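You operate a simulated robot arm through the tools that you are given. There is no shell and no other tool.

Carry out the task below with a simulated robot arm. There is one attempt and no reset: what you move stays moved.

TASK
Put bore two's shim in the drawer, then gauge bore two.
Fine: the shim sits on that bore's shaft; shut the gear bench drawer; zero the gauge over bore two first. Where these are worked on the way, their far stop is far enough and under half their travel is too little: gear bench drawer.

Only the result counts: the job must be done as asked and must still hold three seconds after the hand-in. Knocking over, shifting, dropping, spilling or breaking anything else fails it.

THE ROBOT
A 6-joint arm with a two-finger gripper, fixed in place. Base frame: the origin is on the floor under the middle of its stand, x ahead of it, y to its left, z up; the work surface is at about z = 0.892. Lengths are in m, angles in degrees, forces in N, time in s.
It reaches about 1.417 m from its shoulder. Its first joint turns from -166.0 to 166.0 degrees. Payload 3.43 kg.
The TCP is the grasp point between the finger pads, 0.02 m short of the fingertips. In the tool frame z runs along the fingers and y along their closing line. The gripper opens to 0.19 m; its body begins 0.248 m behind the TCP.
Orientation is that of the tool frame in the base frame, as a unit quaternion [w, x, y, z]. With the fingers straight down and closing along the base's y, the tool's x points along the base's -x, its y along +y and its z along -z.

THE INTERFACE
- The arm moves only by the tool arm_command. Its argument "deltas" is a list of rows, each an object of numbers (a shift or turn left out is 0, a gripper value left out holds the last): "dx", "dy", "dz": the shift along the tool's x, y, z in units of 200 mm (1.0 is 200 mm); "rx", "ry", "rz": the turn, a rotation vector about the tool's x, y, z in units of 180 degrees (1.0 is 180 degrees); "grip": the opening, from 0 (shut) to 1 (fully open). In form: [{"dx": .., "dy": .., "dz": .., "rx": .., "ry": .., "rz": .., "grip": ..}, ...]. A call has 1 to 20 rows; each row is the pose to reach, as a shift and turn from the pose commanded when the call began, along the tool's axes at that moment. A call with a number of a shift or a turn outside -1 to 1 is refused whole. A row lasts 0.2 s, in which the tool goes at most 0.05 m and 8.6 degrees; a call with a longer step from one row to the next is refused whole, and so is a gripper value outside its range. Where a pose cannot be reached the arm comes as near as it can. A force on the tool above 90 N (or 10 N above the force at the start of the call, whichever is more), or a blocked arm, ends the call early, and 0.2 s more pass. The fingers move at their own pace (about 0.153 m/s each) and stop on an object; they squeeze with about 21 N. The grip force told is the motor's: it shows also when the fingers shut on nothing. Time passes only in rows, and 0.2 s behind the last, so rows that repeat a pose let the fingers close. It gives the time, the measured TCP pose, the force on the tool (base axes), the opening and the grip force at its end, in the units of the frame above (readings bear some noise), with the torque about the TCP (base axes, N m) and any sound that the robot's microphone picked up.
- Cameras (640 x 400 px; columns grow to the right, rows downward): "scene" is fixed at [0.2347, -0.4948, 1.6423]; the picture's right is [0.69, -0.72, 0.00], its down [-0.50, -0.48, -0.72] and it looks along [0.52, 0.50, -0.69] (base axes); focal length 300 px, centre (320, 200). "wrist" rides on the gripper at [0.071, -0.008, -0.288] in the tool frame; the picture's right is [0.12, 0.99, 0.00], its down [-0.96, 0.12, -0.25] and it looks along [-0.25, 0.03, 0.97] (tool axes); focal length 261 px, centre (320, 200). There is no depth. A picture from a camera that has moved, and an enlarged one, comes with that camera's place and axes in the base frame and with its lens. The place of the scene camera against the robot may be out by one fixed shift of up to 0.018 m in any direction.
- snapshot(camera): a new picture of that camera. It takes no simulated time.
- raise_lower(by): moves the trunk up (or, below 0, down) by that many m; the arm rides with it, the base frame stays. It gives what a move gives, with no picture.
- enlarge(camera, box): a new picture of the part [left, top, right, bottom] of that camera's present view, enlarged. It takes no simulated time.
- close_job(): hands the job in; it is judged then, once.

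Places have to be worked out from the pictures, the camera data and where the tool is seen. Open the gripper and draw the arm clear of the work before you hand the job in, unless the task says otherwise.

The tools are called after ">>>" as name(argument=value, ...) on one line, values as JSON. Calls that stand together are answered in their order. arm_command: Moves the arm, as the interface text tells. Its arguments: {"type":"object","properties":{"deltas":{"type":"array","items":{"type":"object","properties":{"dx":{"type":"number"},"dy":{"type":"number"},"dz":{"type":"number"},"rx":{"type":"number"},"ry":{"type":"number"},"rz":{"type":"number"},"grip":{"type":"number"}}}}},"required":["deltas"]} The other tools are called the same way: raise_lower (by) moves the trunk up or down; snapshot (camera) takes a picture; enlarge (camera, box) takes an enlarged picture of a part of a camera's view; close_job () hands the job in.

At the start:

```text
clock: 0.0
ee_pos: [0.8058, 0.0469, 1.2892]
tool_rot: [-0.001, 0.001, 1.0, 0.0]
ft_force: [0.2, -0.9, -0.2]
ft_torque: [-0.01, -0.02, 0.02]
width: 0.1896
gripper_force: 0.0
trunk travel left (down, up): [-0.375, 0.065]
```

scene: 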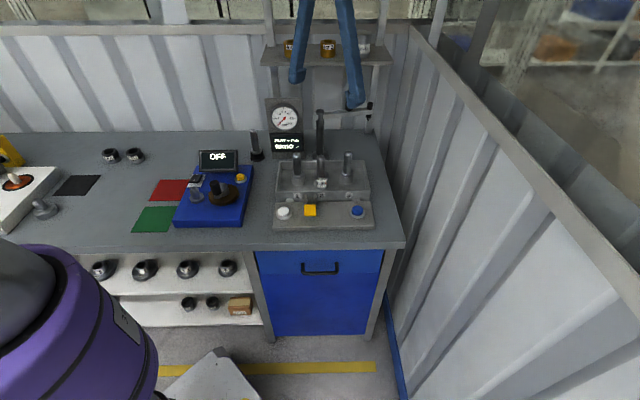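
wrist: 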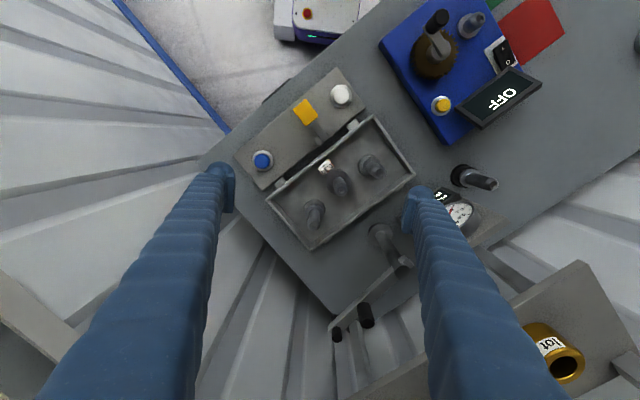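

I'll start by looking closely at the fixture, gauge and drawer from both cameras before moving anything.

>>> enlarge(camera="scene", box=[250, 80, 410, 240])

>>> enlarge(camera="scene", box=[240, 20, 400, 120])

>>> enlarge(camera="wrist", box=[220, 60, 440, 260])

>>> enlarge(camera="wrist", box=[320, 140, 520, 360])

>>> enlarge(camera="scene", box=[130, 130, 290, 230])

```text
2.50 times, centred on (330, 160) of scene
camera zoom: at [0.2347, -0.4948, 1.6423], right [0.69, -0.72, 0.0], down [-0.5, -0.48, -0.72], along [0.52, 0.5, -0.69], focal length 749 px, centre (295, 300)
```

zoom: 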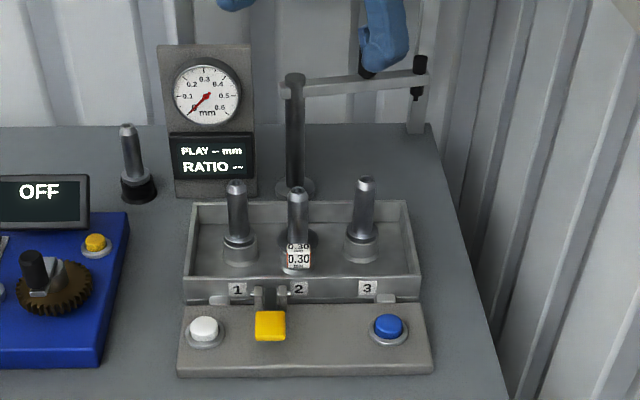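

```text
4.00 times, centred on (320, 70) of scene
camera zoom: at [0.2347, -0.4948, 1.6423], right [0.69, -0.72, 0.0], down [-0.5, -0.48, -0.72], along [0.52, 0.5, -0.69], focal length 1198 px, centre (320, 720)
```

zoom: 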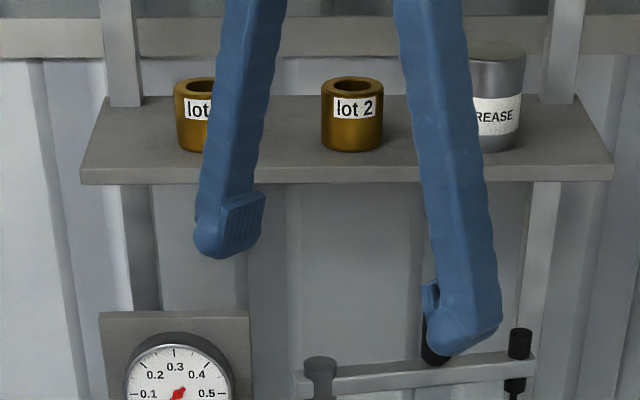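

```text
2.00 times, centred on (330, 160) of wrist
camera zoom: at [0.7354, 0.0402, 1.577], right [-0.12, 0.99, 0.0], down [0.96, 0.12, 0.25], along [0.24, 0.03, -0.97], focal length 521 px, centre (300, 280)
```

zoom: 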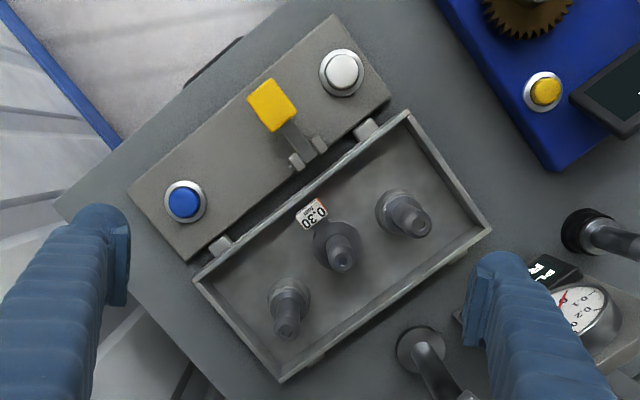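

```text
1.82 times, centred on (420, 250) of wrist
camera zoom: at [0.7354, 0.0402, 1.577], right [-0.12, 0.99, 0.0], down [0.96, 0.12, 0.25], along [0.24, 0.03, -0.97], focal length 474 px, centre (138, 109)
```

zoom: 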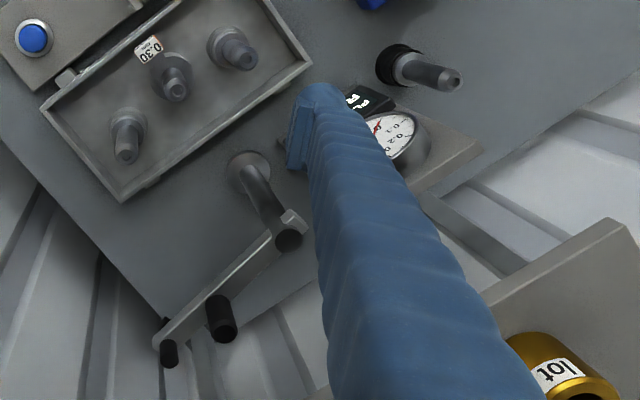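

```text
4.00 times, centred on (210, 180) of scene
camera zoom: at [0.2347, -0.4948, 1.6423], right [0.69, -0.72, 0.0], down [-0.5, -0.48, -0.72], along [0.52, 0.5, -0.69], focal length 1198 px, centre (760, 280)
```

zoom: 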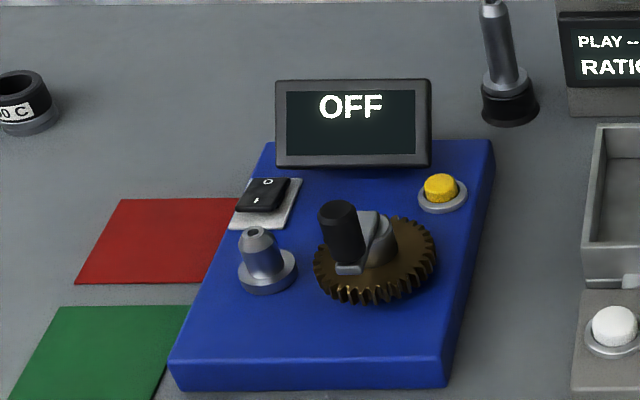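

Next I'm looking closer at the tray, buttons, swing arm and drawer to understand each control before moving.

>>> enlarge(camera="scene", box=[265, 140, 385, 235])

>>> enlarge(camera="scene", box=[260, 90, 340, 160])

>>> enlarge(camera="scene", box=[240, 230, 400, 345])

>>> enlarge(camera="wrist", box=[230, 65, 370, 190])

>>> enlarge(camera="scene", box=[0, 130, 160, 230])

>>> enlarge(camera="scene", box=[80, 240, 270, 370])

```text
4.21 times, centred on (325, 188) of scene
camera zoom: at [0.2347, -0.4948, 1.6423], right [0.69, -0.72, 0.0], down [-0.5, -0.48, -0.72], along [0.52, 0.5, -0.69], focal length 1261 px, centre (299, 253)
```

zoom: 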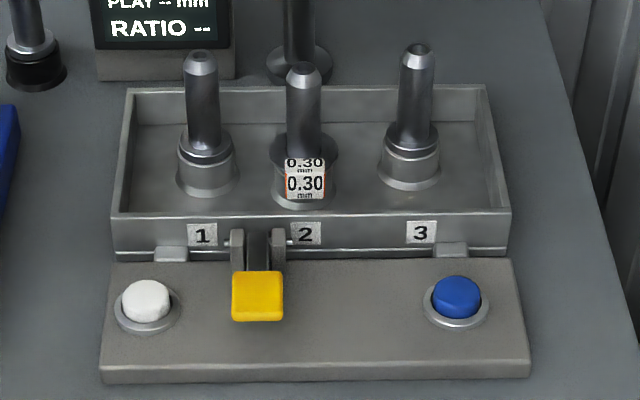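

```text
5.71 times, centred on (300, 125) of scene
camera zoom: at [0.2347, -0.4948, 1.6423], right [0.69, -0.72, 0.0], down [-0.5, -0.48, -0.72], along [0.52, 0.5, -0.69], focal length 1712 px, centre (434, 629)
```

zoom: 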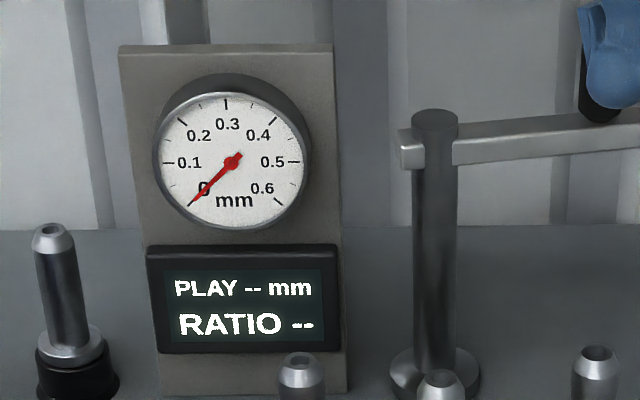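

```text
3.48 times, centred on (320, 288) of scene
camera zoom: at [0.2347, -0.4948, 1.6423], right [0.69, -0.72, 0.0], down [-0.5, -0.48, -0.72], along [0.52, 0.5, -0.69], focal length 1042 px, centre (320, -104)
```

zoom: 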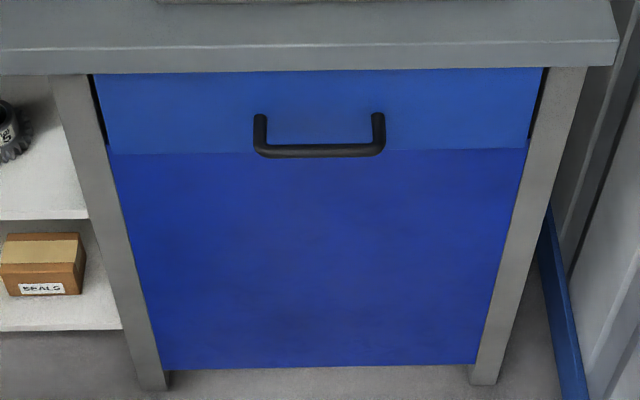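

```text
3.20 times, centred on (300, 128) of wrist
camera zoom: at [0.7354, 0.0402, 1.577], right [-0.12, 0.99, 0.0], down [0.96, 0.12, 0.25], along [0.24, 0.03, -0.97], focal length 834 px, centre (384, 432)
```

zoom: 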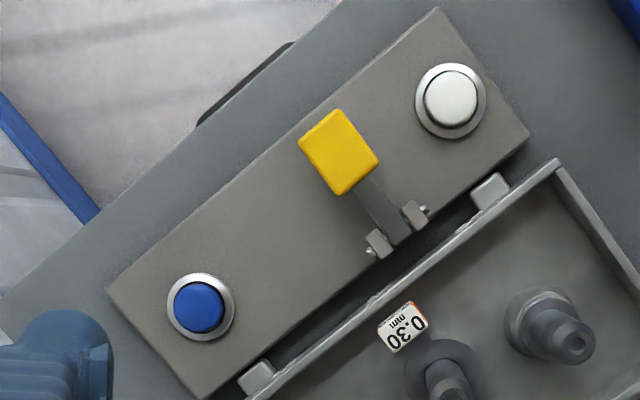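

```text
4.00 times, centred on (80, 180) of scene
camera zoom: at [0.2347, -0.4948, 1.6423], right [0.69, -0.72, 0.0], down [-0.5, -0.48, -0.72], along [0.52, 0.5, -0.69], focal length 1198 px, centre (1280, 280)
```

zoom: 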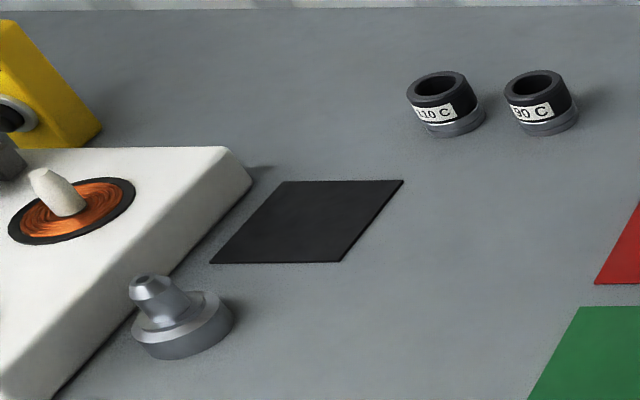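

```text
3.08 times, centred on (175, 305) of scene
camera zoom: at [0.2347, -0.4948, 1.6423], right [0.69, -0.72, 0.0], down [-0.5, -0.48, -0.72], along [0.52, 0.5, -0.69], focal length 922 px, centre (766, -123)
```

zoom: 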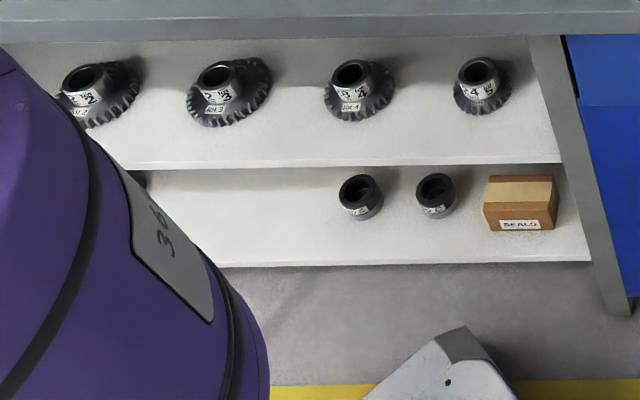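

The rig has a tray with shafts 1–3 (bore two carries a tagged 0.30 shim), a white and a blue button, a yellow paddle, and a swing-arm gauge probe parked to the right. I'll turn the tool 45° in place to line it up with the bench and get a straighter view.

>>> arm_command(deltas=[{"rz": -0.042}, {"rz": -0.084}, {"rz": -0.126}, {"rz": -0.168}, {"rz": -0.21}, {"rz": -0.25}, {"rz": -0.25}])

```text
clock: 1.6
ee_pos: [0.8053, 0.046, 1.2893]
tool_rot: [0.0, -0.383, 0.924, 0.0]
ft_force: [-1.3, 0.7, -0.4]
ft_torque: [0.01, 0.01, -0.01]
width: 0.1899
gripper_force: 0.0
trunk travel left (down, up): [-0.375, 0.065]
```

>>> snapshot(camera="wrist")

>>> snapshot(camera="scene")

```text
taken
camera wrist: at [0.7617, -0.0074, 1.5775], right [-0.79, 0.62, 0.0], down [0.6, 0.76, 0.25], along [0.15, 0.19, -0.97], focal length 261 px, centre (320, 200)
```

wrist: 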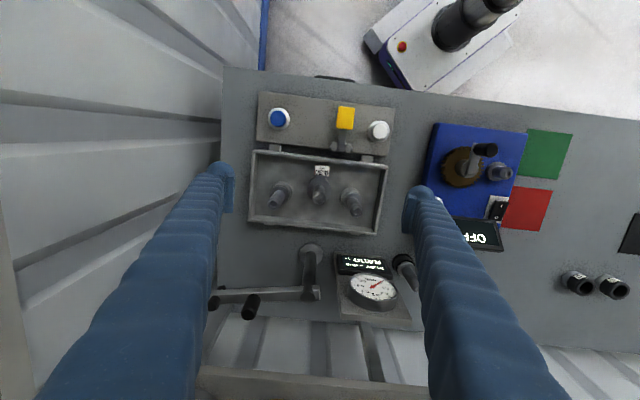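

```text
taken
```

scene: 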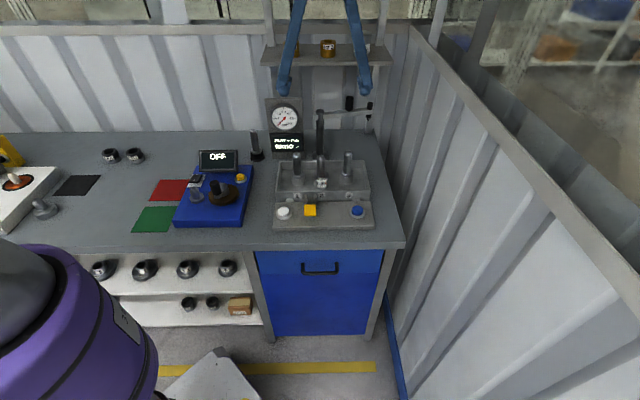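

The bench edges are at 45°, so the fixture axes are e1=[0.707,-0.707] (right) and n=[0.707,0.707] (back). I'll zoom in on the tray, arm and gauge.

>>> enlarge(camera="wrist", box=[240, 80, 400, 240])

>>> enlarge(camera="wrist", box=[190, 220, 420, 350])

>>> enlarge(camera="scene", box=[260, 85, 400, 165])

```text
2.50 times, centred on (320, 160) of wrist
camera zoom: at [0.7617, -0.0074, 1.5775], right [-0.79, 0.62, 0.0], down [0.6, 0.76, 0.25], along [0.15, 0.19, -0.97], focal length 652 px, centre (320, 300)
```

zoom: 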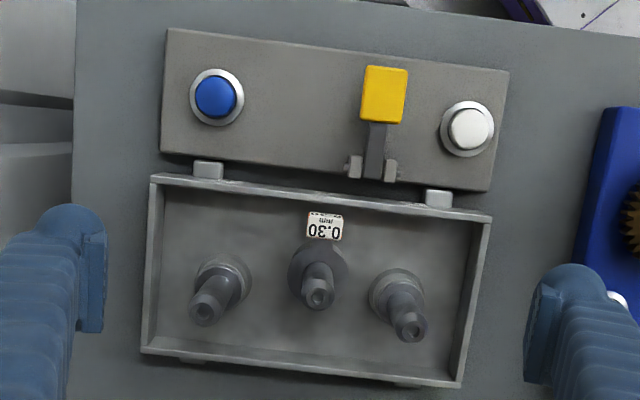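

```text
2.78 times, centred on (305, 285) of wrist
camera zoom: at [0.7617, -0.0074, 1.5775], right [-0.79, 0.62, 0.0], down [0.6, 0.76, 0.25], along [0.15, 0.19, -0.97], focal length 725 px, centre (362, -36)
```

zoom: 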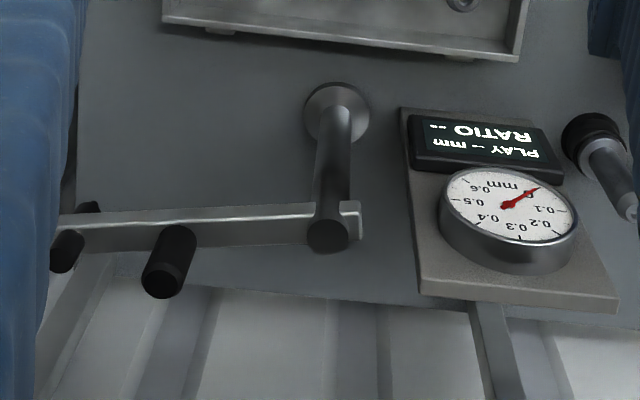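

```text
4.57 times, centred on (330, 125) of scene
camera zoom: at [0.2347, -0.4948, 1.6423], right [0.69, -0.72, 0.0], down [-0.5, -0.48, -0.72], along [0.52, 0.5, -0.69], focal length 1369 px, centre (274, 543)
```

zoom: 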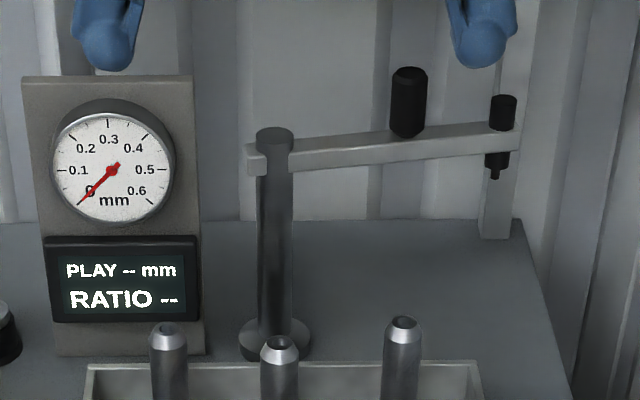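

Everything lines up with bore two at roughly (0.85, 0.10) and its shaft top near z≈1.04. I'll lower the gripper to z≈1.15, still clear of the shafts, to get a closer look at the shim tag.

>>> arm_command(deltas=[{"dz": 0.2}, {"dz": 0.4}, {"dz": 0.6}, {"dz": 0.69}, {"dz": 0.69}])

>>> enlarge(camera="wrist", box=[230, 80, 410, 220])

>>> snapshot(camera="wrist")

```text
clock: 2.8
ee_pos: [0.8083, 0.0463, 1.1508]
tool_rot: [0.0, -0.383, 0.924, 0.0]
ft_force: [-0.4, 0.7, -0.2]
ft_torque: [0.01, -0.01, 0.02]
width: 0.1899
gripper_force: 0.0
trunk travel left (down, up): [-0.375, 0.065]
```

```text
2.86 times, centred on (320, 150) of wrist
camera zoom: at [0.7644, -0.0064, 1.4384], right [-0.79, 0.62, 0.0], down [0.6, 0.76, 0.25], along [0.15, 0.19, -0.97], focal length 745 px, centre (320, 343)
```

zoom: 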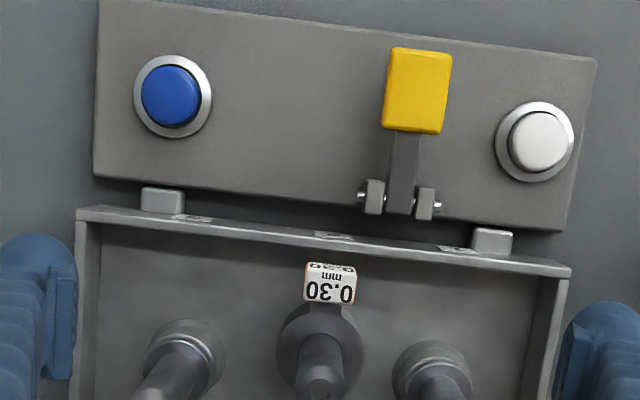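

```text
taken
camera wrist: at [0.7644, -0.0064, 1.4384], right [-0.79, 0.62, 0.0], down [0.6, 0.76, 0.25], along [0.15, 0.19, -0.97], focal length 261 px, centre (320, 200)
```

wrist: 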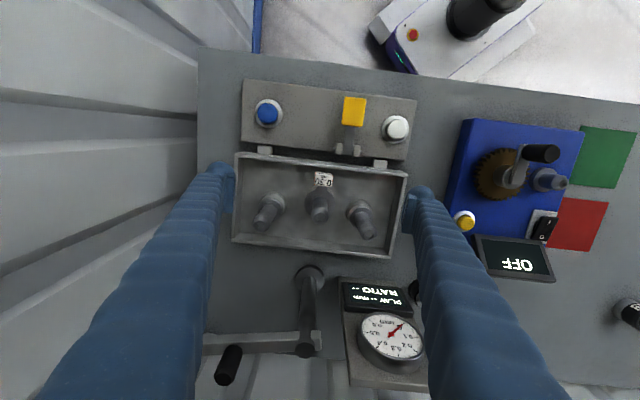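

I'm enlarging the shim and shaft two so I can triangulate them against the earlier view.

>>> enlarge(camera="wrist", box=[280, 160, 360, 240])

>>> enlarge(camera="wrist", box=[230, 140, 410, 260])

>>> enlarge(camera="scene", box=[300, 150, 345, 200])

```text
5.00 times, centred on (320, 200) of wrist
camera zoom: at [0.7644, -0.0064, 1.4384], right [-0.79, 0.62, 0.0], down [0.6, 0.76, 0.25], along [0.15, 0.19, -0.97], focal length 1303 px, centre (320, 200)
```

zoom: 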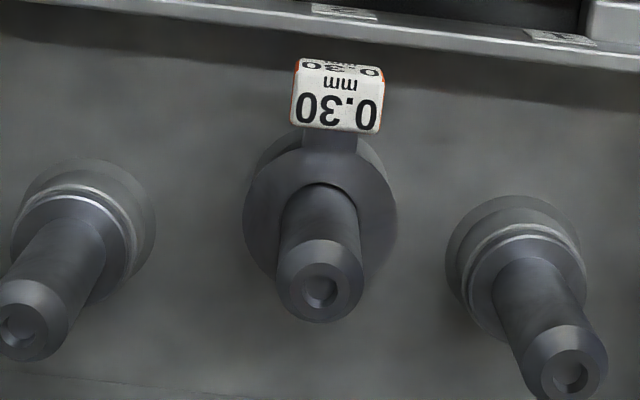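

```text
3.33 times, centred on (320, 200) of wrist
camera zoom: at [0.7644, -0.0064, 1.4384], right [-0.79, 0.62, 0.0], down [0.6, 0.76, 0.25], along [0.15, 0.19, -0.97], focal length 869 px, centre (320, 200)
```

zoom: 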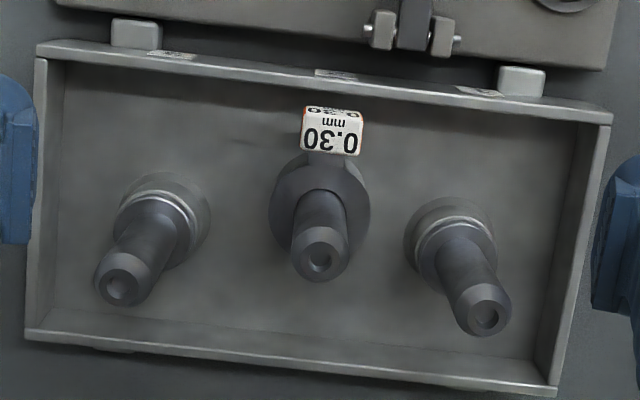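

```text
8.00 times, centred on (322, 175) of scene
camera zoom: at [0.2347, -0.4948, 1.6423], right [0.69, -0.72, 0.0], down [-0.5, -0.48, -0.72], along [0.52, 0.5, -0.69], focal length 2396 px, centre (300, 400)
```

zoom: 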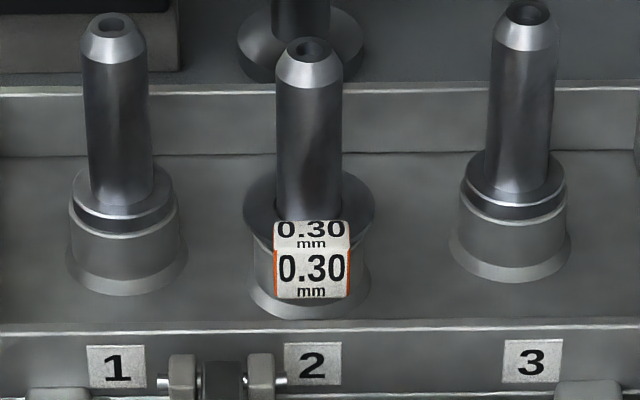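

The shim is a washer with a tag block, about 33 mm wide, facing the front, and the tag looks like a good grip point. Its centre is near a≈0.528, b≈0.621, z≈0.955. The drawer has to open first, and its bar handle sits near a≈0.521, b≈0.375, z≈0.765. I'll back the arm out in front of the bench and re-orient the hand there.

>>> arm_command(deltas=[{"dx": 0.2, "dy": 0.02}, {"dx": 0.4, "dy": 0.04}, {"dx": 0.6, "dy": 0.06}, {"dx": 0.8, "dy": 0.08}, {"dx": 1.0, "dy": 0.09}, {"dx": 1.0, "dy": 0.09}])

>>> arm_command(deltas=[{"dx": 0.2}, {"dx": 0.4}, {"dx": 0.6}, {"dx": 0.8}, {"dx": 0.8}])

>>> snapshot(camera="scene")

>>> snapshot(camera="wrist")

```text
clock: 4.2
ee_pos: [0.651, -0.0814, 1.1505]
tool_rot: [-0.001, -0.382, 0.924, 0.0]
ft_force: [-0.2, 0.1, 0.1]
ft_torque: [0.02, 0.07, 0.03]
width: 0.1899
gripper_force: 0.0
trunk travel left (down, up): [-0.375, 0.065]
```

```text
clock: 5.4
ee_pos: [0.5377, -0.1941, 1.1518]
tool_rot: [-0.001, -0.383, 0.924, 0.001]
ft_force: [0.2, 0.0, 0.2]
ft_torque: [-0.01, 0.05, -0.01]
width: 0.1899
gripper_force: 0.1
trunk travel left (down, up): [-0.375, 0.065]
```

```text
taken
```

scene: 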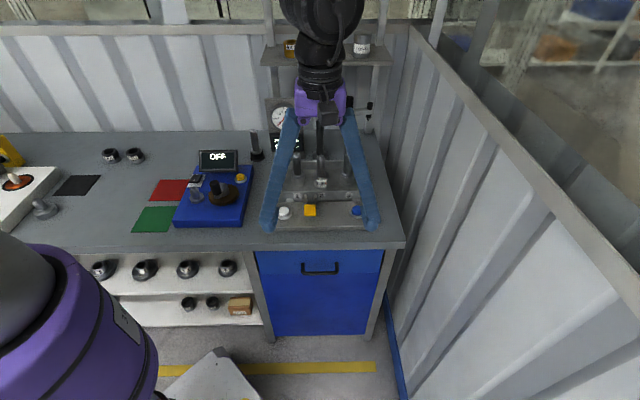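

```text
taken
camera wrist: at [0.4938, -0.2483, 1.439], right [-0.79, 0.62, 0.0], down [0.6, 0.76, 0.25], along [0.15, 0.19, -0.97], focal length 261 px, centre (320, 200)
```

wrist: 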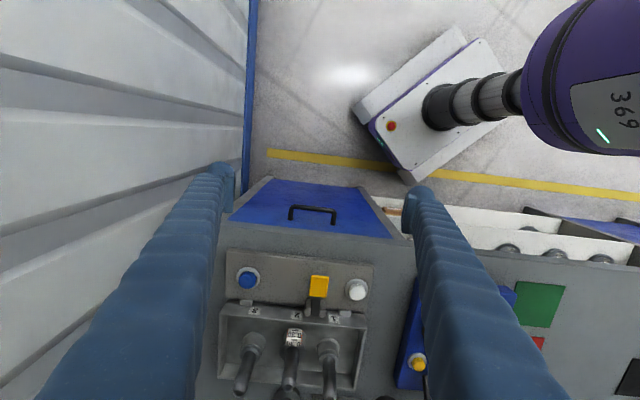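

The hand is now ahead of the bench and I can see the handle from above. I'll zoom in to locate it accurately.

>>> enlarge(camera="wrist", box=[230, 170, 410, 290])

```text
3.33 times, centred on (320, 230) of wrist
camera zoom: at [0.4938, -0.2483, 1.439], right [-0.79, 0.62, 0.0], down [0.6, 0.76, 0.25], along [0.15, 0.19, -0.97], focal length 869 px, centre (320, 100)
```

zoom: 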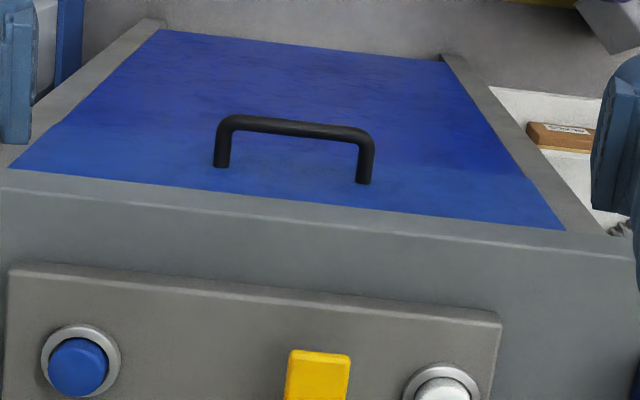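

The handle bar comes out at a≈0.519, b≈0.373, z≈0.76, standing about 40 mm off the drawer front (b≈0.413). I'll turn the wrist 90° about its own axis and partly close the fingers, ready to pitch the hand toward the handle.

>>> arm_command(deltas=[{"rz": 0.045, "grip": 0.35}, {"rz": 0.09}, {"rz": 0.135}, {"rz": 0.18}, {"rz": 0.225}, {"rz": 0.27}, {"rz": 0.315}, {"rz": 0.36}, {"rz": 0.405}, {"rz": 0.45}, {"rz": 0.495}, {"rz": 0.5}, {"rz": 0.5}])

>>> arm_command(deltas=[{"rx": -0.045}, {"rx": -0.09}, {"rx": -0.135}, {"rx": -0.18}, {"rx": -0.225}, {"rx": -0.225}])

>>> snapshot(camera="scene")

>>> snapshot(camera="wrist")

```text
clock: 8.2
ee_pos: [0.5391, -0.1958, 1.1519]
tool_rot: [0.001, 0.384, 0.923, 0.0]
ft_force: [0.3, 0.6, 0.5]
ft_torque: [0.01, -0.01, 0.02]
width: 0.0663
gripper_force: 0.2
trunk travel left (down, up): [-0.375, 0.065]
```

```text
clock: 9.6
ee_pos: [0.5375, -0.1956, 1.1521]
tool_rot: [0.133, 0.359, 0.866, 0.321]
ft_force: [0.3, 0.0, 0.1]
ft_torque: [0.03, 0.02, 0.03]
width: 0.0666
gripper_force: 0.0
trunk travel left (down, up): [-0.375, 0.065]
```

```text
taken
```

scene: 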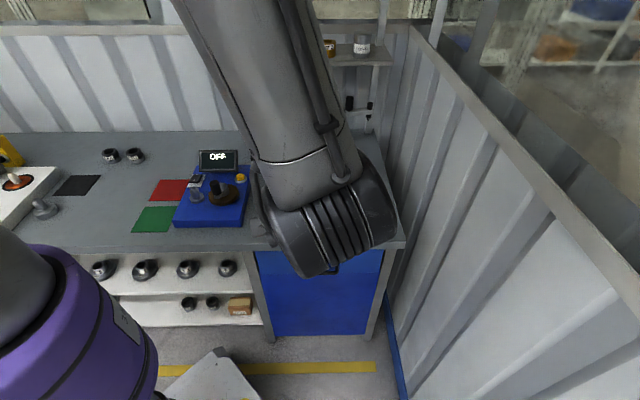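

```text
taken
camera wrist: at [0.3517, -0.2809, 1.3651], right [0.45, 0.62, 0.65], down [0.63, -0.73, 0.26], along [0.64, 0.29, -0.72], focal length 261 px, centre (320, 200)
```

wrist: 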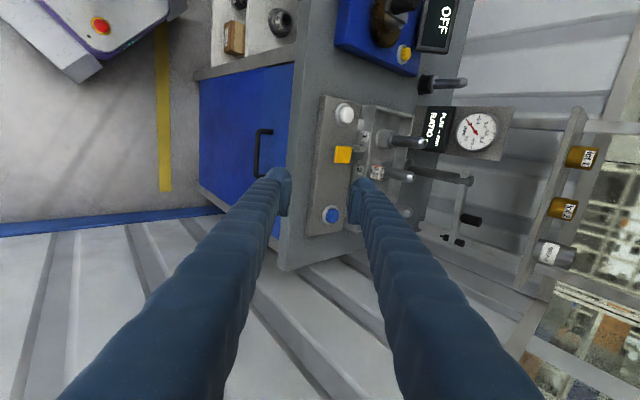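

The hand is pitched 40° toward the bench with no contact. I'll carry on to about 65° (25° below horizontal) before going down to the handle.

>>> arm_command(deltas=[{"rx": -0.035}, {"rx": -0.07}, {"rx": -0.105}, {"rx": -0.136}, {"rx": -0.136}])

>>> snapshot(camera="scene")

>>> snapshot(camera="wrist")

```text
clock: 10.8
ee_pos: [0.5376, -0.1954, 1.1523]
tool_rot: [0.205, 0.323, 0.779, 0.496]
ft_force: [0.7, 1.4, -0.5]
ft_torque: [-0.02, -0.01, 0.01]
width: 0.0666
gripper_force: 0.0
trunk travel left (down, up): [-0.375, 0.065]
```

```text
taken
```

scene: 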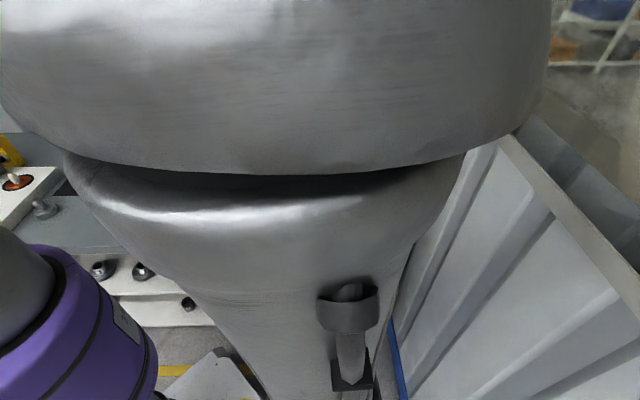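

```text
taken
camera wrist: at [0.3008, -0.3305, 1.2662], right [0.21, 0.38, 0.9], down [0.56, -0.8, 0.21], along [0.8, 0.46, -0.38], focal length 261 px, centre (320, 200)
```

wrist: 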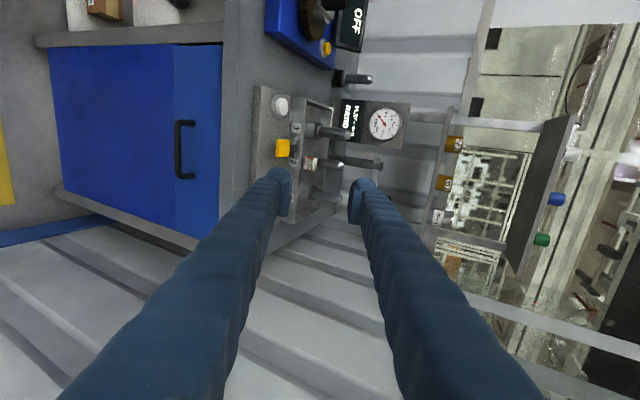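

The tool axis is now 25° below horizontal and pointing at the drawer front. I'll lower the trunk 0.25 m so the arm keeps this comfortable shape on the way down toward handle height.

>>> raise_lower(by=-0.25)

>>> snapshot(camera="wrist")

>>> snapshot(camera="scene")

```text
clock: 13.4
ee_pos: [0.5376, -0.1945, 0.9018]
tool_rot: [0.205, 0.322, 0.78, 0.496]
ft_force: [-0.1, 0.0, 0.2]
ft_torque: [0.02, 0.02, -0.02]
width: 0.0665
gripper_force: 0.0
trunk travel left (down, up): [-0.125, 0.315]
```

```text
taken
camera wrist: at [0.3007, -0.3306, 1.0164], right [0.21, 0.38, 0.9], down [0.56, -0.8, 0.21], along [0.8, 0.46, -0.38], focal length 261 px, centre (320, 200)
```

wrist: 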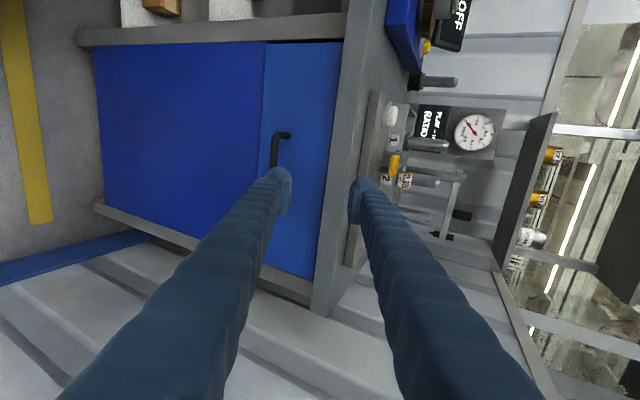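

```text
taken
```

scene: 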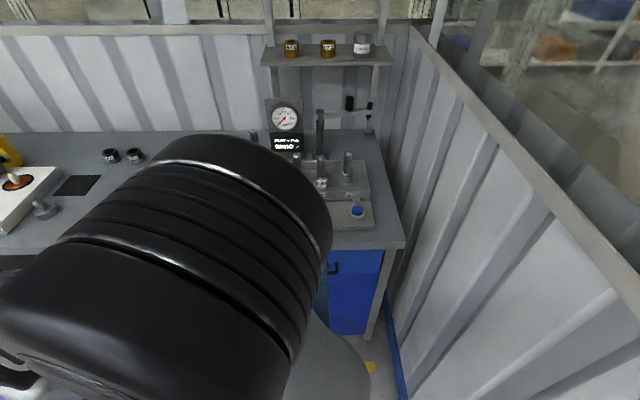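

Now I'll move to a pre-grasp point about 80 mm short of the handle along the tool axis, then check the picture.

>>> arm_command(deltas=[{"dy": -0.18, "dz": 0.1}, {"dy": -0.3, "dz": 0.25}, {"dy": -0.3675, "dz": 0.4}, {"dy": -0.3675, "dz": 0.466}, {"dy": -0.3675, "dz": 0.466}])

>>> snapshot(camera="wrist")

>>> enlarge(camera="wrist", box=[240, 100, 400, 220])

```text
clock: 14.6
ee_pos: [0.5757, -0.1599, 0.7961]
tool_rot: [0.206, 0.323, 0.779, 0.496]
ft_force: [0.7, 0.4, 0.4]
ft_torque: [-0.02, -0.02, -0.02]
width: 0.0665
gripper_force: 0.0
trunk travel left (down, up): [-0.125, 0.315]
```

```text
taken
camera wrist: at [0.3385, -0.2948, 0.9097], right [0.21, 0.38, 0.9], down [0.56, -0.8, 0.21], along [0.8, 0.46, -0.38], focal length 261 px, centre (320, 200)
```

wrist: 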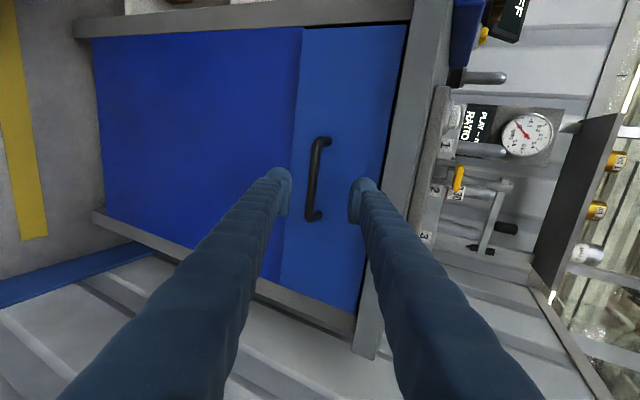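

```text
3.33 times, centred on (320, 160) of wrist
camera zoom: at [0.3385, -0.2948, 0.9097], right [0.21, 0.38, 0.9], down [0.56, -0.8, 0.21], along [0.8, 0.46, -0.38], focal length 869 px, centre (320, 333)
```

zoom: 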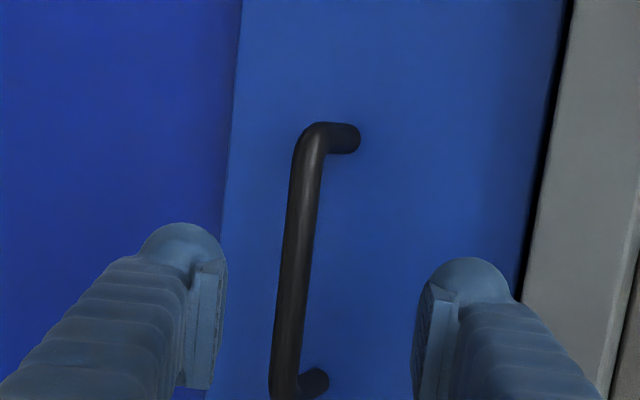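

The bar is now clearly between the finger lines but about 12 mm low of centre, which puts it at b≈0.377, z≈0.745. I'll narrow the opening to 50 mm, shift down 12 mm, and slide forward over the bar.

>>> arm_command(deltas=[{"dy": -0.058, "grip": 0.27}, {"dy": -0.058, "dz": 0.12}, {"dy": -0.058, "dz": 0.24}, {"dy": -0.058, "dz": 0.34}, {"dy": -0.058, "dz": 0.43}, {"dy": -0.058, "dz": 0.43}])

>>> snapshot(camera="wrist")

>>> enlarge(camera="wrist", box=[240, 100, 400, 220])

```text
clock: 16.0
ee_pos: [0.6264, -0.1072, 0.7483]
tool_rot: [0.206, 0.322, 0.78, 0.496]
ft_force: [0.2, -0.8, 0.4]
ft_torque: [0.01, -0.01, 0.0]
width: 0.0514
gripper_force: 0.1
trunk travel left (down, up): [-0.125, 0.315]
```

```text
taken
camera wrist: at [0.3906, -0.242, 0.8623], right [0.21, 0.38, 0.9], down [0.56, -0.8, 0.21], along [0.8, 0.46, -0.38], focal length 261 px, centre (320, 200)
```

wrist: 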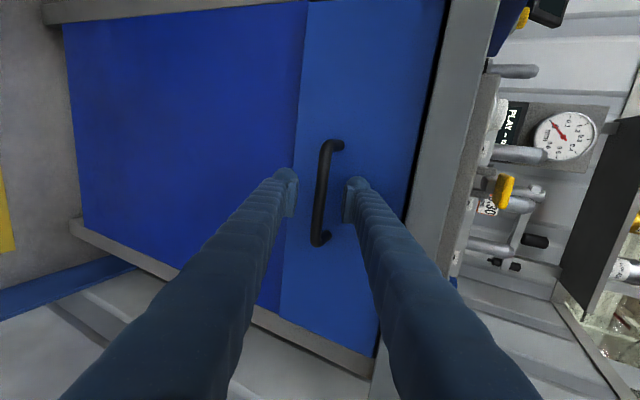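

```text
3.33 times, centred on (320, 160) of wrist
camera zoom: at [0.3906, -0.242, 0.8623], right [0.21, 0.38, 0.9], down [0.56, -0.8, 0.21], along [0.8, 0.46, -0.38], focal length 869 px, centre (320, 333)
```

zoom: 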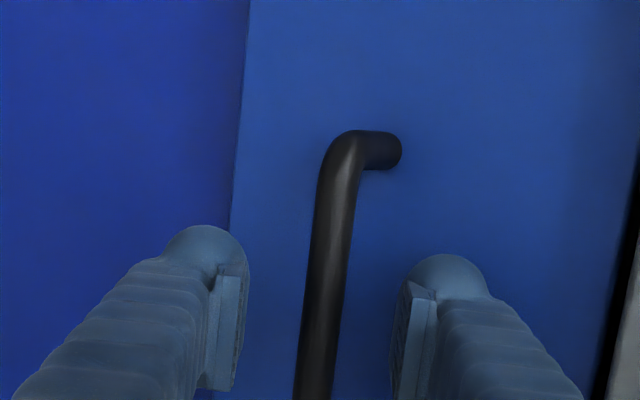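

The bar is centred between the pads and about 10 mm ahead of the TCP. I'll advance 5 mm more and close on it.

>>> arm_command(deltas=[{"dz": 0.025}, {"dz": 0.025, "grip": 0.0}, {"dz": 0.025}, {"dz": 0.025}, {"dz": 0.025}])

>>> enlarge(camera="wrist", box=[240, 100, 400, 220])

```text
clock: 17.2
ee_pos: [0.6304, -0.1036, 0.7467]
tool_rot: [0.206, 0.322, 0.78, 0.496]
ft_force: [1.8, 2.0, 1.1]
ft_torque: [-0.72, -0.7, 0.5]
width: 0.0109
gripper_force: 43.9
trunk travel left (down, up): [-0.125, 0.315]
```

```text
3.33 times, centred on (320, 160) of wrist
camera zoom: at [0.3939, -0.2385, 0.8606], right [0.21, 0.38, 0.9], down [0.56, -0.8, 0.21], along [0.8, 0.46, -0.38], focal length 869 px, centre (320, 333)
```

zoom: 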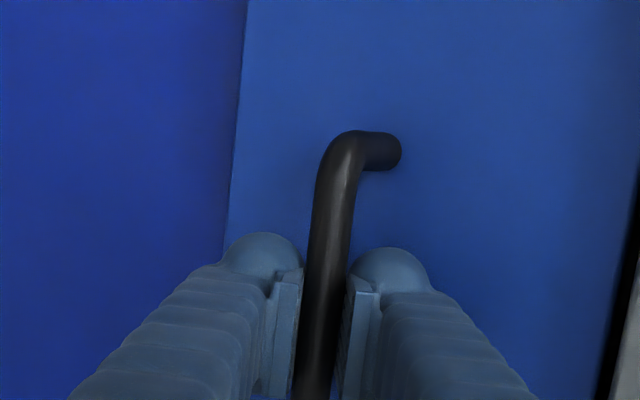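

The grip on the bar is solid at 10.9 mm. I'll pull straight out along −n, 0.15 m first.

>>> arm_command(deltas=[{"dz": -0.09, "dy": -0.042}, {"dz": -0.204, "dy": -0.0954}, {"dz": -0.34, "dy": -0.159}, {"dz": -0.476, "dy": -0.2226}, {"dz": -0.612, "dy": -0.2862}, {"dz": -0.68, "dy": -0.318}, {"dz": -0.68, "dy": -0.318}])

>>> snapshot(camera="wrist")

>>> snapshot(camera="scene")

```text
clock: 18.8
ee_pos: [0.5238, -0.2095, 0.7461]
tool_rot: [0.204, 0.323, 0.78, 0.496]
ft_force: [-0.8, 0.9, -19.3]
ft_torque: [-0.73, -0.65, 0.52]
width: 0.0106
gripper_force: 44.3
trunk travel left (down, up): [-0.125, 0.315]
```

```text
taken
camera wrist: at [0.2877, -0.345, 0.861], right [0.21, 0.38, 0.9], down [0.56, -0.8, 0.21], along [0.8, 0.46, -0.38], focal length 261 px, centre (320, 200)
```

wrist: 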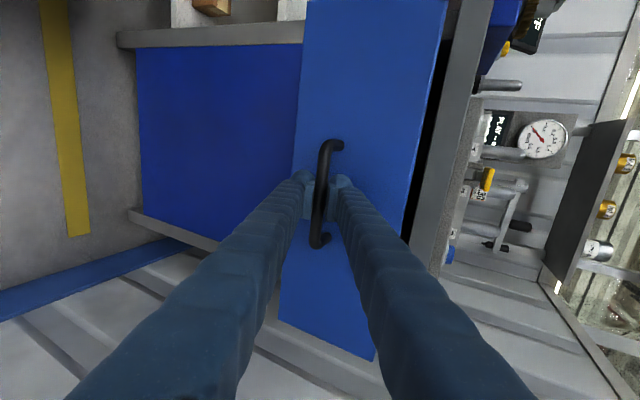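

```text
taken
```

scene: 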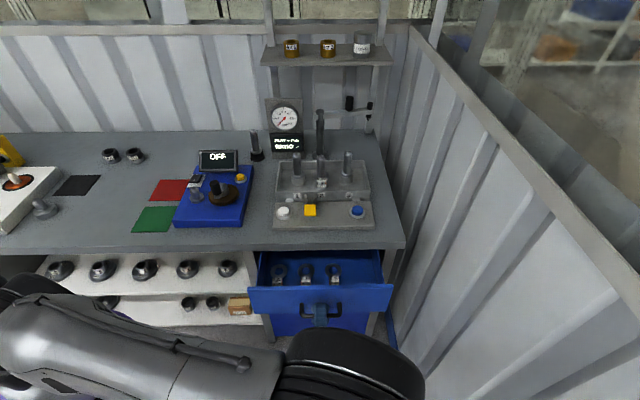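

The drawer is out 0.15 m and has parts standing inside it. I'll keep pulling toward its far stop.

>>> arm_command(deltas=[{"dz": -0.09, "dy": -0.042}, {"dz": -0.204, "dy": -0.0954}, {"dz": -0.34, "dy": -0.159}, {"dz": -0.454, "dy": -0.212}, {"dz": -0.454, "dy": -0.212}])

>>> snapshot(camera="scene")

>>> snapshot(camera="wrist")

```text
clock: 20.0
ee_pos: [0.4538, -0.2806, 0.7459]
tool_rot: [0.206, 0.323, 0.779, 0.497]
ft_force: [2.3, -2.0, -17.9]
ft_torque: [-0.66, -0.6, 0.64]
width: 0.0106
gripper_force: 44.3
trunk travel left (down, up): [-0.125, 0.315]
```

```text
taken
```

scene: 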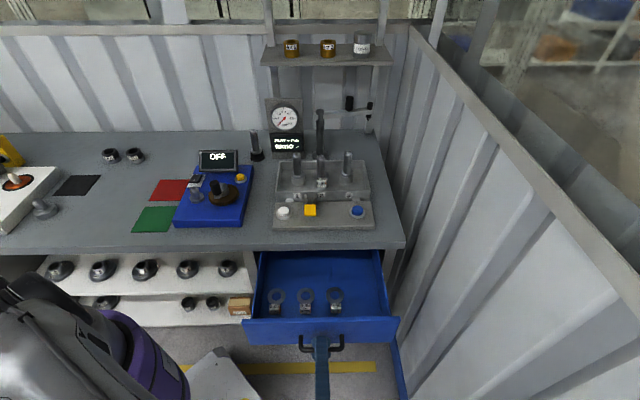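

```text
taken
camera wrist: at [0.2171, -0.4149, 0.8605], right [0.21, 0.38, 0.9], down [0.56, -0.8, 0.21], along [0.8, 0.46, -0.38], focal length 261 px, centre (320, 200)
```

wrist: 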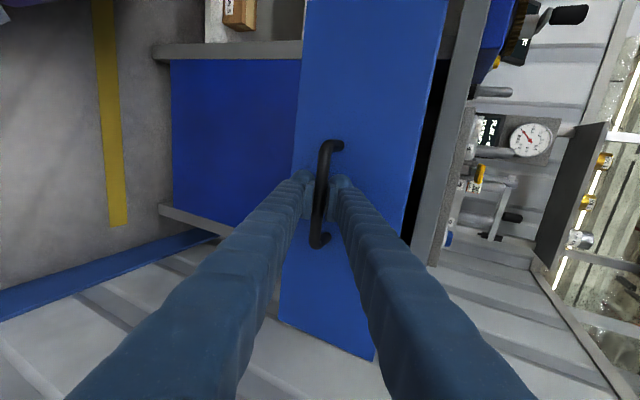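

It's open 0.25 m. I'll pull a little further in small steps to find the far stop, so there is no doubt about the travel.

>>> arm_command(deltas=[{"dz": -0.06, "dy": -0.028}, {"dz": -0.12, "dy": -0.056}, {"dz": -0.18, "dy": -0.084}, {"dz": -0.227, "dy": -0.106}, {"dz": -0.227, "dy": -0.106}])

>>> snapshot(camera="scene")

```text
clock: 21.2
ee_pos: [0.4171, -0.3152, 0.7465]
tool_rot: [0.205, 0.324, 0.779, 0.496]
ft_force: [1.6, -2.8, -22.3]
ft_torque: [-0.72, -0.61, 0.56]
width: 0.0105
gripper_force: 44.2
trunk travel left (down, up): [-0.125, 0.315]
```

```text
taken
```

scene: 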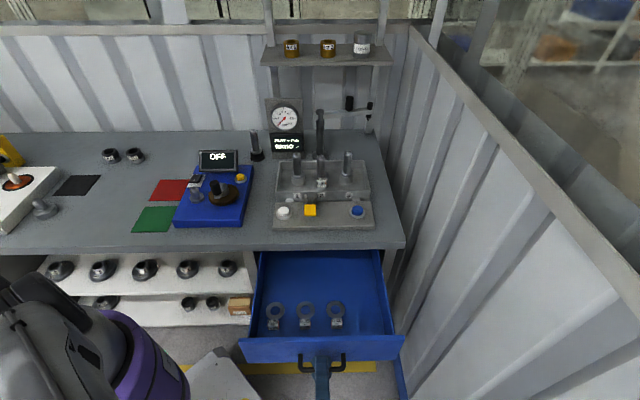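

0.30 m out and still sliding freely. I'll try one more 0.05 m step.

>>> arm_command(deltas=[{"dz": -0.06, "dy": -0.028}, {"dz": -0.12, "dy": -0.056}, {"dz": -0.18, "dy": -0.084}, {"dz": -0.227, "dy": -0.106}, {"dz": -0.227, "dy": -0.106}])

>>> snapshot(camera="scene")

>>> snapshot(camera="wrist")

```text
clock: 22.4
ee_pos: [0.384, -0.3476, 0.7469]
tool_rot: [0.204, 0.322, 0.779, 0.498]
ft_force: [51.2, 31.8, -20.2]
ft_torque: [-0.64, -0.69, 0.44]
width: 0.0129
gripper_force: 45.7
trunk travel left (down, up): [-0.125, 0.315]
```

```text
taken
```

scene: 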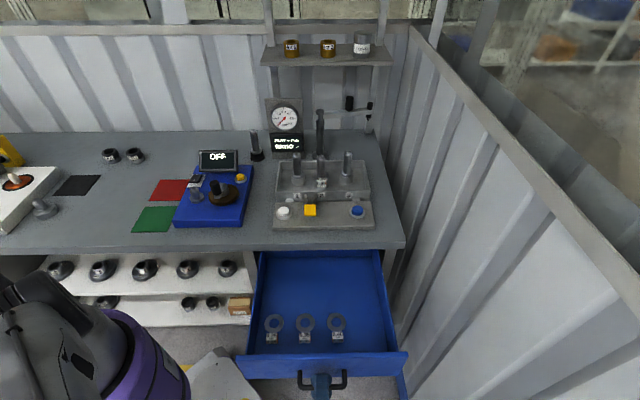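

```text
taken
camera wrist: at [0.1486, -0.4833, 0.8612], right [0.21, 0.38, 0.9], down [0.56, -0.8, 0.21], along [0.8, 0.46, -0.38], focal length 261 px, centre (320, 200)
```

wrist: 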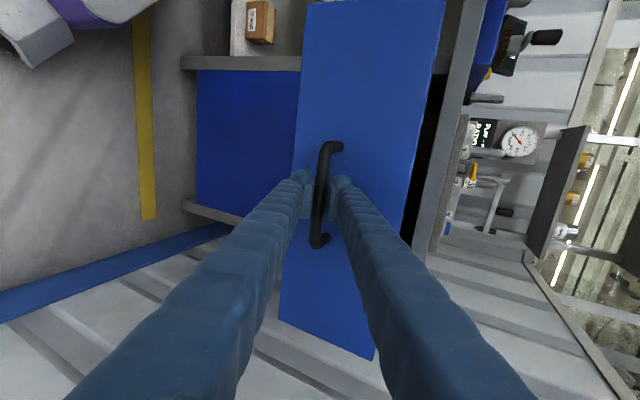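

The reaction jumped to about 60 N, so the drawer is at its far stop (≈0.345 m out). I'll ease off 4 mm, open the fingers and back away along the tool axis.

>>> arm_command(deltas=[{"dz": 0.018, "dy": 0.008}, {"dz": 0.018, "dy": 0.008, "grip": 0.27}, {"dz": 0.018, "dy": 0.008}, {"dz": 0.018, "dy": 0.008}, {"dz": -0.1}, {"dz": -0.25}, {"dz": -0.4}, {"dz": -0.5}, {"dz": -0.5}])

>>> snapshot(camera="scene")

>>> snapshot(camera="wrist")

```text
clock: 24.4
ee_pos: [0.317, -0.4135, 0.7898]
tool_rot: [0.205, 0.323, 0.779, 0.496]
ft_force: [-0.1, 0.8, -0.3]
ft_torque: [0.0, 0.0, -0.07]
width: 0.0513
gripper_force: 0.1
trunk travel left (down, up): [-0.125, 0.315]
```

```text
taken
```

scene: 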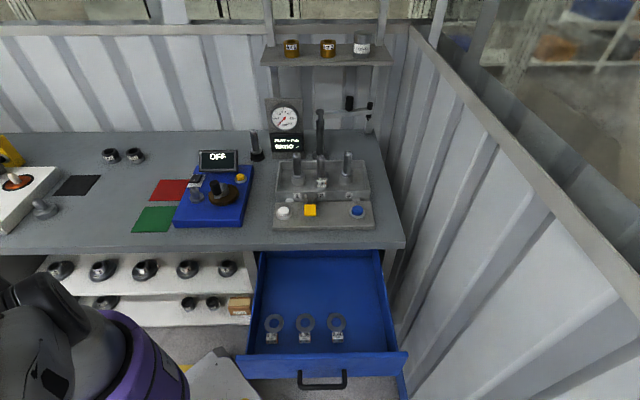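

```text
taken
camera wrist: at [0.0804, -0.5493, 0.9035], right [0.21, 0.38, 0.9], down [0.56, -0.8, 0.21], along [0.8, 0.46, -0.38], focal length 261 px, centre (320, 200)
```

wrist: 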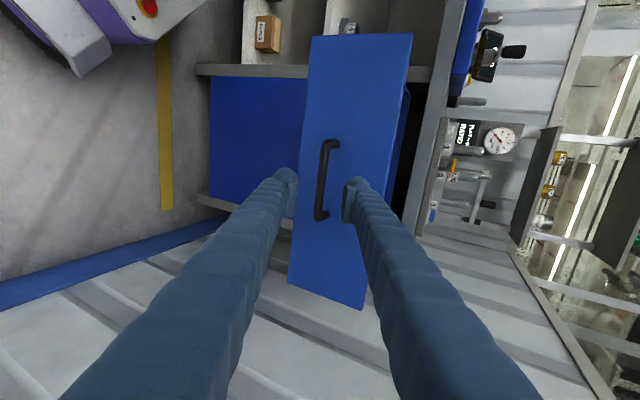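

The handle is released and the drawer stays fully open, with three tagged shims near its front. I'll zoom in to pick a free landing spot inside.

>>> enlarge(camera="scene", box=[230, 240, 420, 390])

>>> raise_lower(by=0.25)

```text
2.67 times, centred on (325, 315) of scene
camera zoom: at [0.2347, -0.4948, 1.6423], right [0.69, -0.72, 0.0], down [-0.5, -0.48, -0.72], along [0.52, 0.5, -0.69], focal length 799 px, centre (307, -107)
```

zoom: 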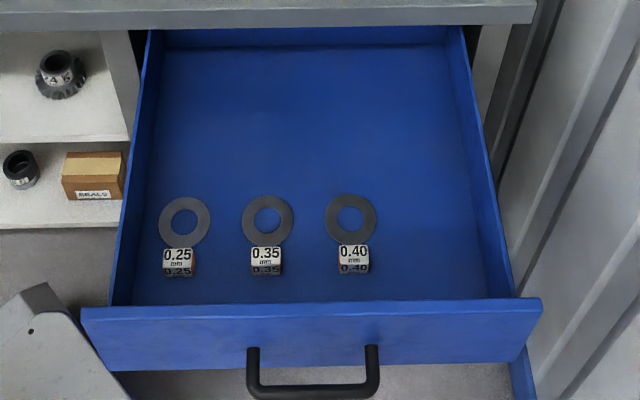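

```text
clock: 27.0
ee_pos: [0.3179, -0.4137, 1.0385]
tool_rot: [0.206, 0.322, 0.779, 0.497]
ft_force: [-0.6, 0.4, 0.7]
ft_torque: [0.02, -0.02, 0.03]
width: 0.0512
gripper_force: 0.0
trunk travel left (down, up): [-0.375, 0.065]
```

Free floor behind the three stock shims is around a≈0.52, b≈0.28–0.36. I'll reverse my earlier path: move forward and up, then turn the hand back to fingers-down.

>>> arm_command(deltas=[{"dz": 0.145, "dy": 0.147}, {"dz": 0.29, "dy": 0.294}, {"dz": 0.435, "dy": 0.441}, {"dz": 0.58, "dy": 0.589}, {"dz": 0.58, "dy": 0.589}])

>>> arm_command(deltas=[{"dz": 0.145, "dy": 0.147}, {"dz": 0.29, "dy": 0.294}, {"dz": 0.435, "dy": 0.441}, {"dz": 0.58, "dy": 0.589}, {"dz": 0.58, "dy": 0.589}])

>>> arm_command(deltas=[{"rx": 0.045}, {"rx": 0.09}, {"rx": 0.135}, {"rx": 0.18}, {"rx": 0.225}, {"rx": 0.27}, {"rx": 0.315}, {"rx": 0.361}, {"rx": 0.361}])

```text
clock: 28.2
ee_pos: [0.4283, -0.3041, 1.0962]
tool_rot: [0.206, 0.323, 0.779, 0.496]
ft_force: [0.7, 1.1, 1.1]
ft_torque: [-0.06, 0.0, -0.06]
width: 0.0516
gripper_force: 0.0
trunk travel left (down, up): [-0.375, 0.065]
```

```text
clock: 29.4
ee_pos: [0.5363, -0.1945, 1.1529]
tool_rot: [0.206, 0.323, 0.779, 0.497]
ft_force: [-0.7, 0.0, -0.7]
ft_torque: [-0.01, -0.03, -0.05]
width: 0.0514
gripper_force: 0.0
trunk travel left (down, up): [-0.375, 0.065]
```

```text
clock: 31.4
ee_pos: [0.5363, -0.1949, 1.1547]
tool_rot: [0.001, 0.383, 0.924, -0.001]
ft_force: [-0.7, 0.5, 0.4]
ft_torque: [-0.02, -0.12, -0.02]
width: 0.0514
gripper_force: 0.2
trunk travel left (down, up): [-0.375, 0.065]
```

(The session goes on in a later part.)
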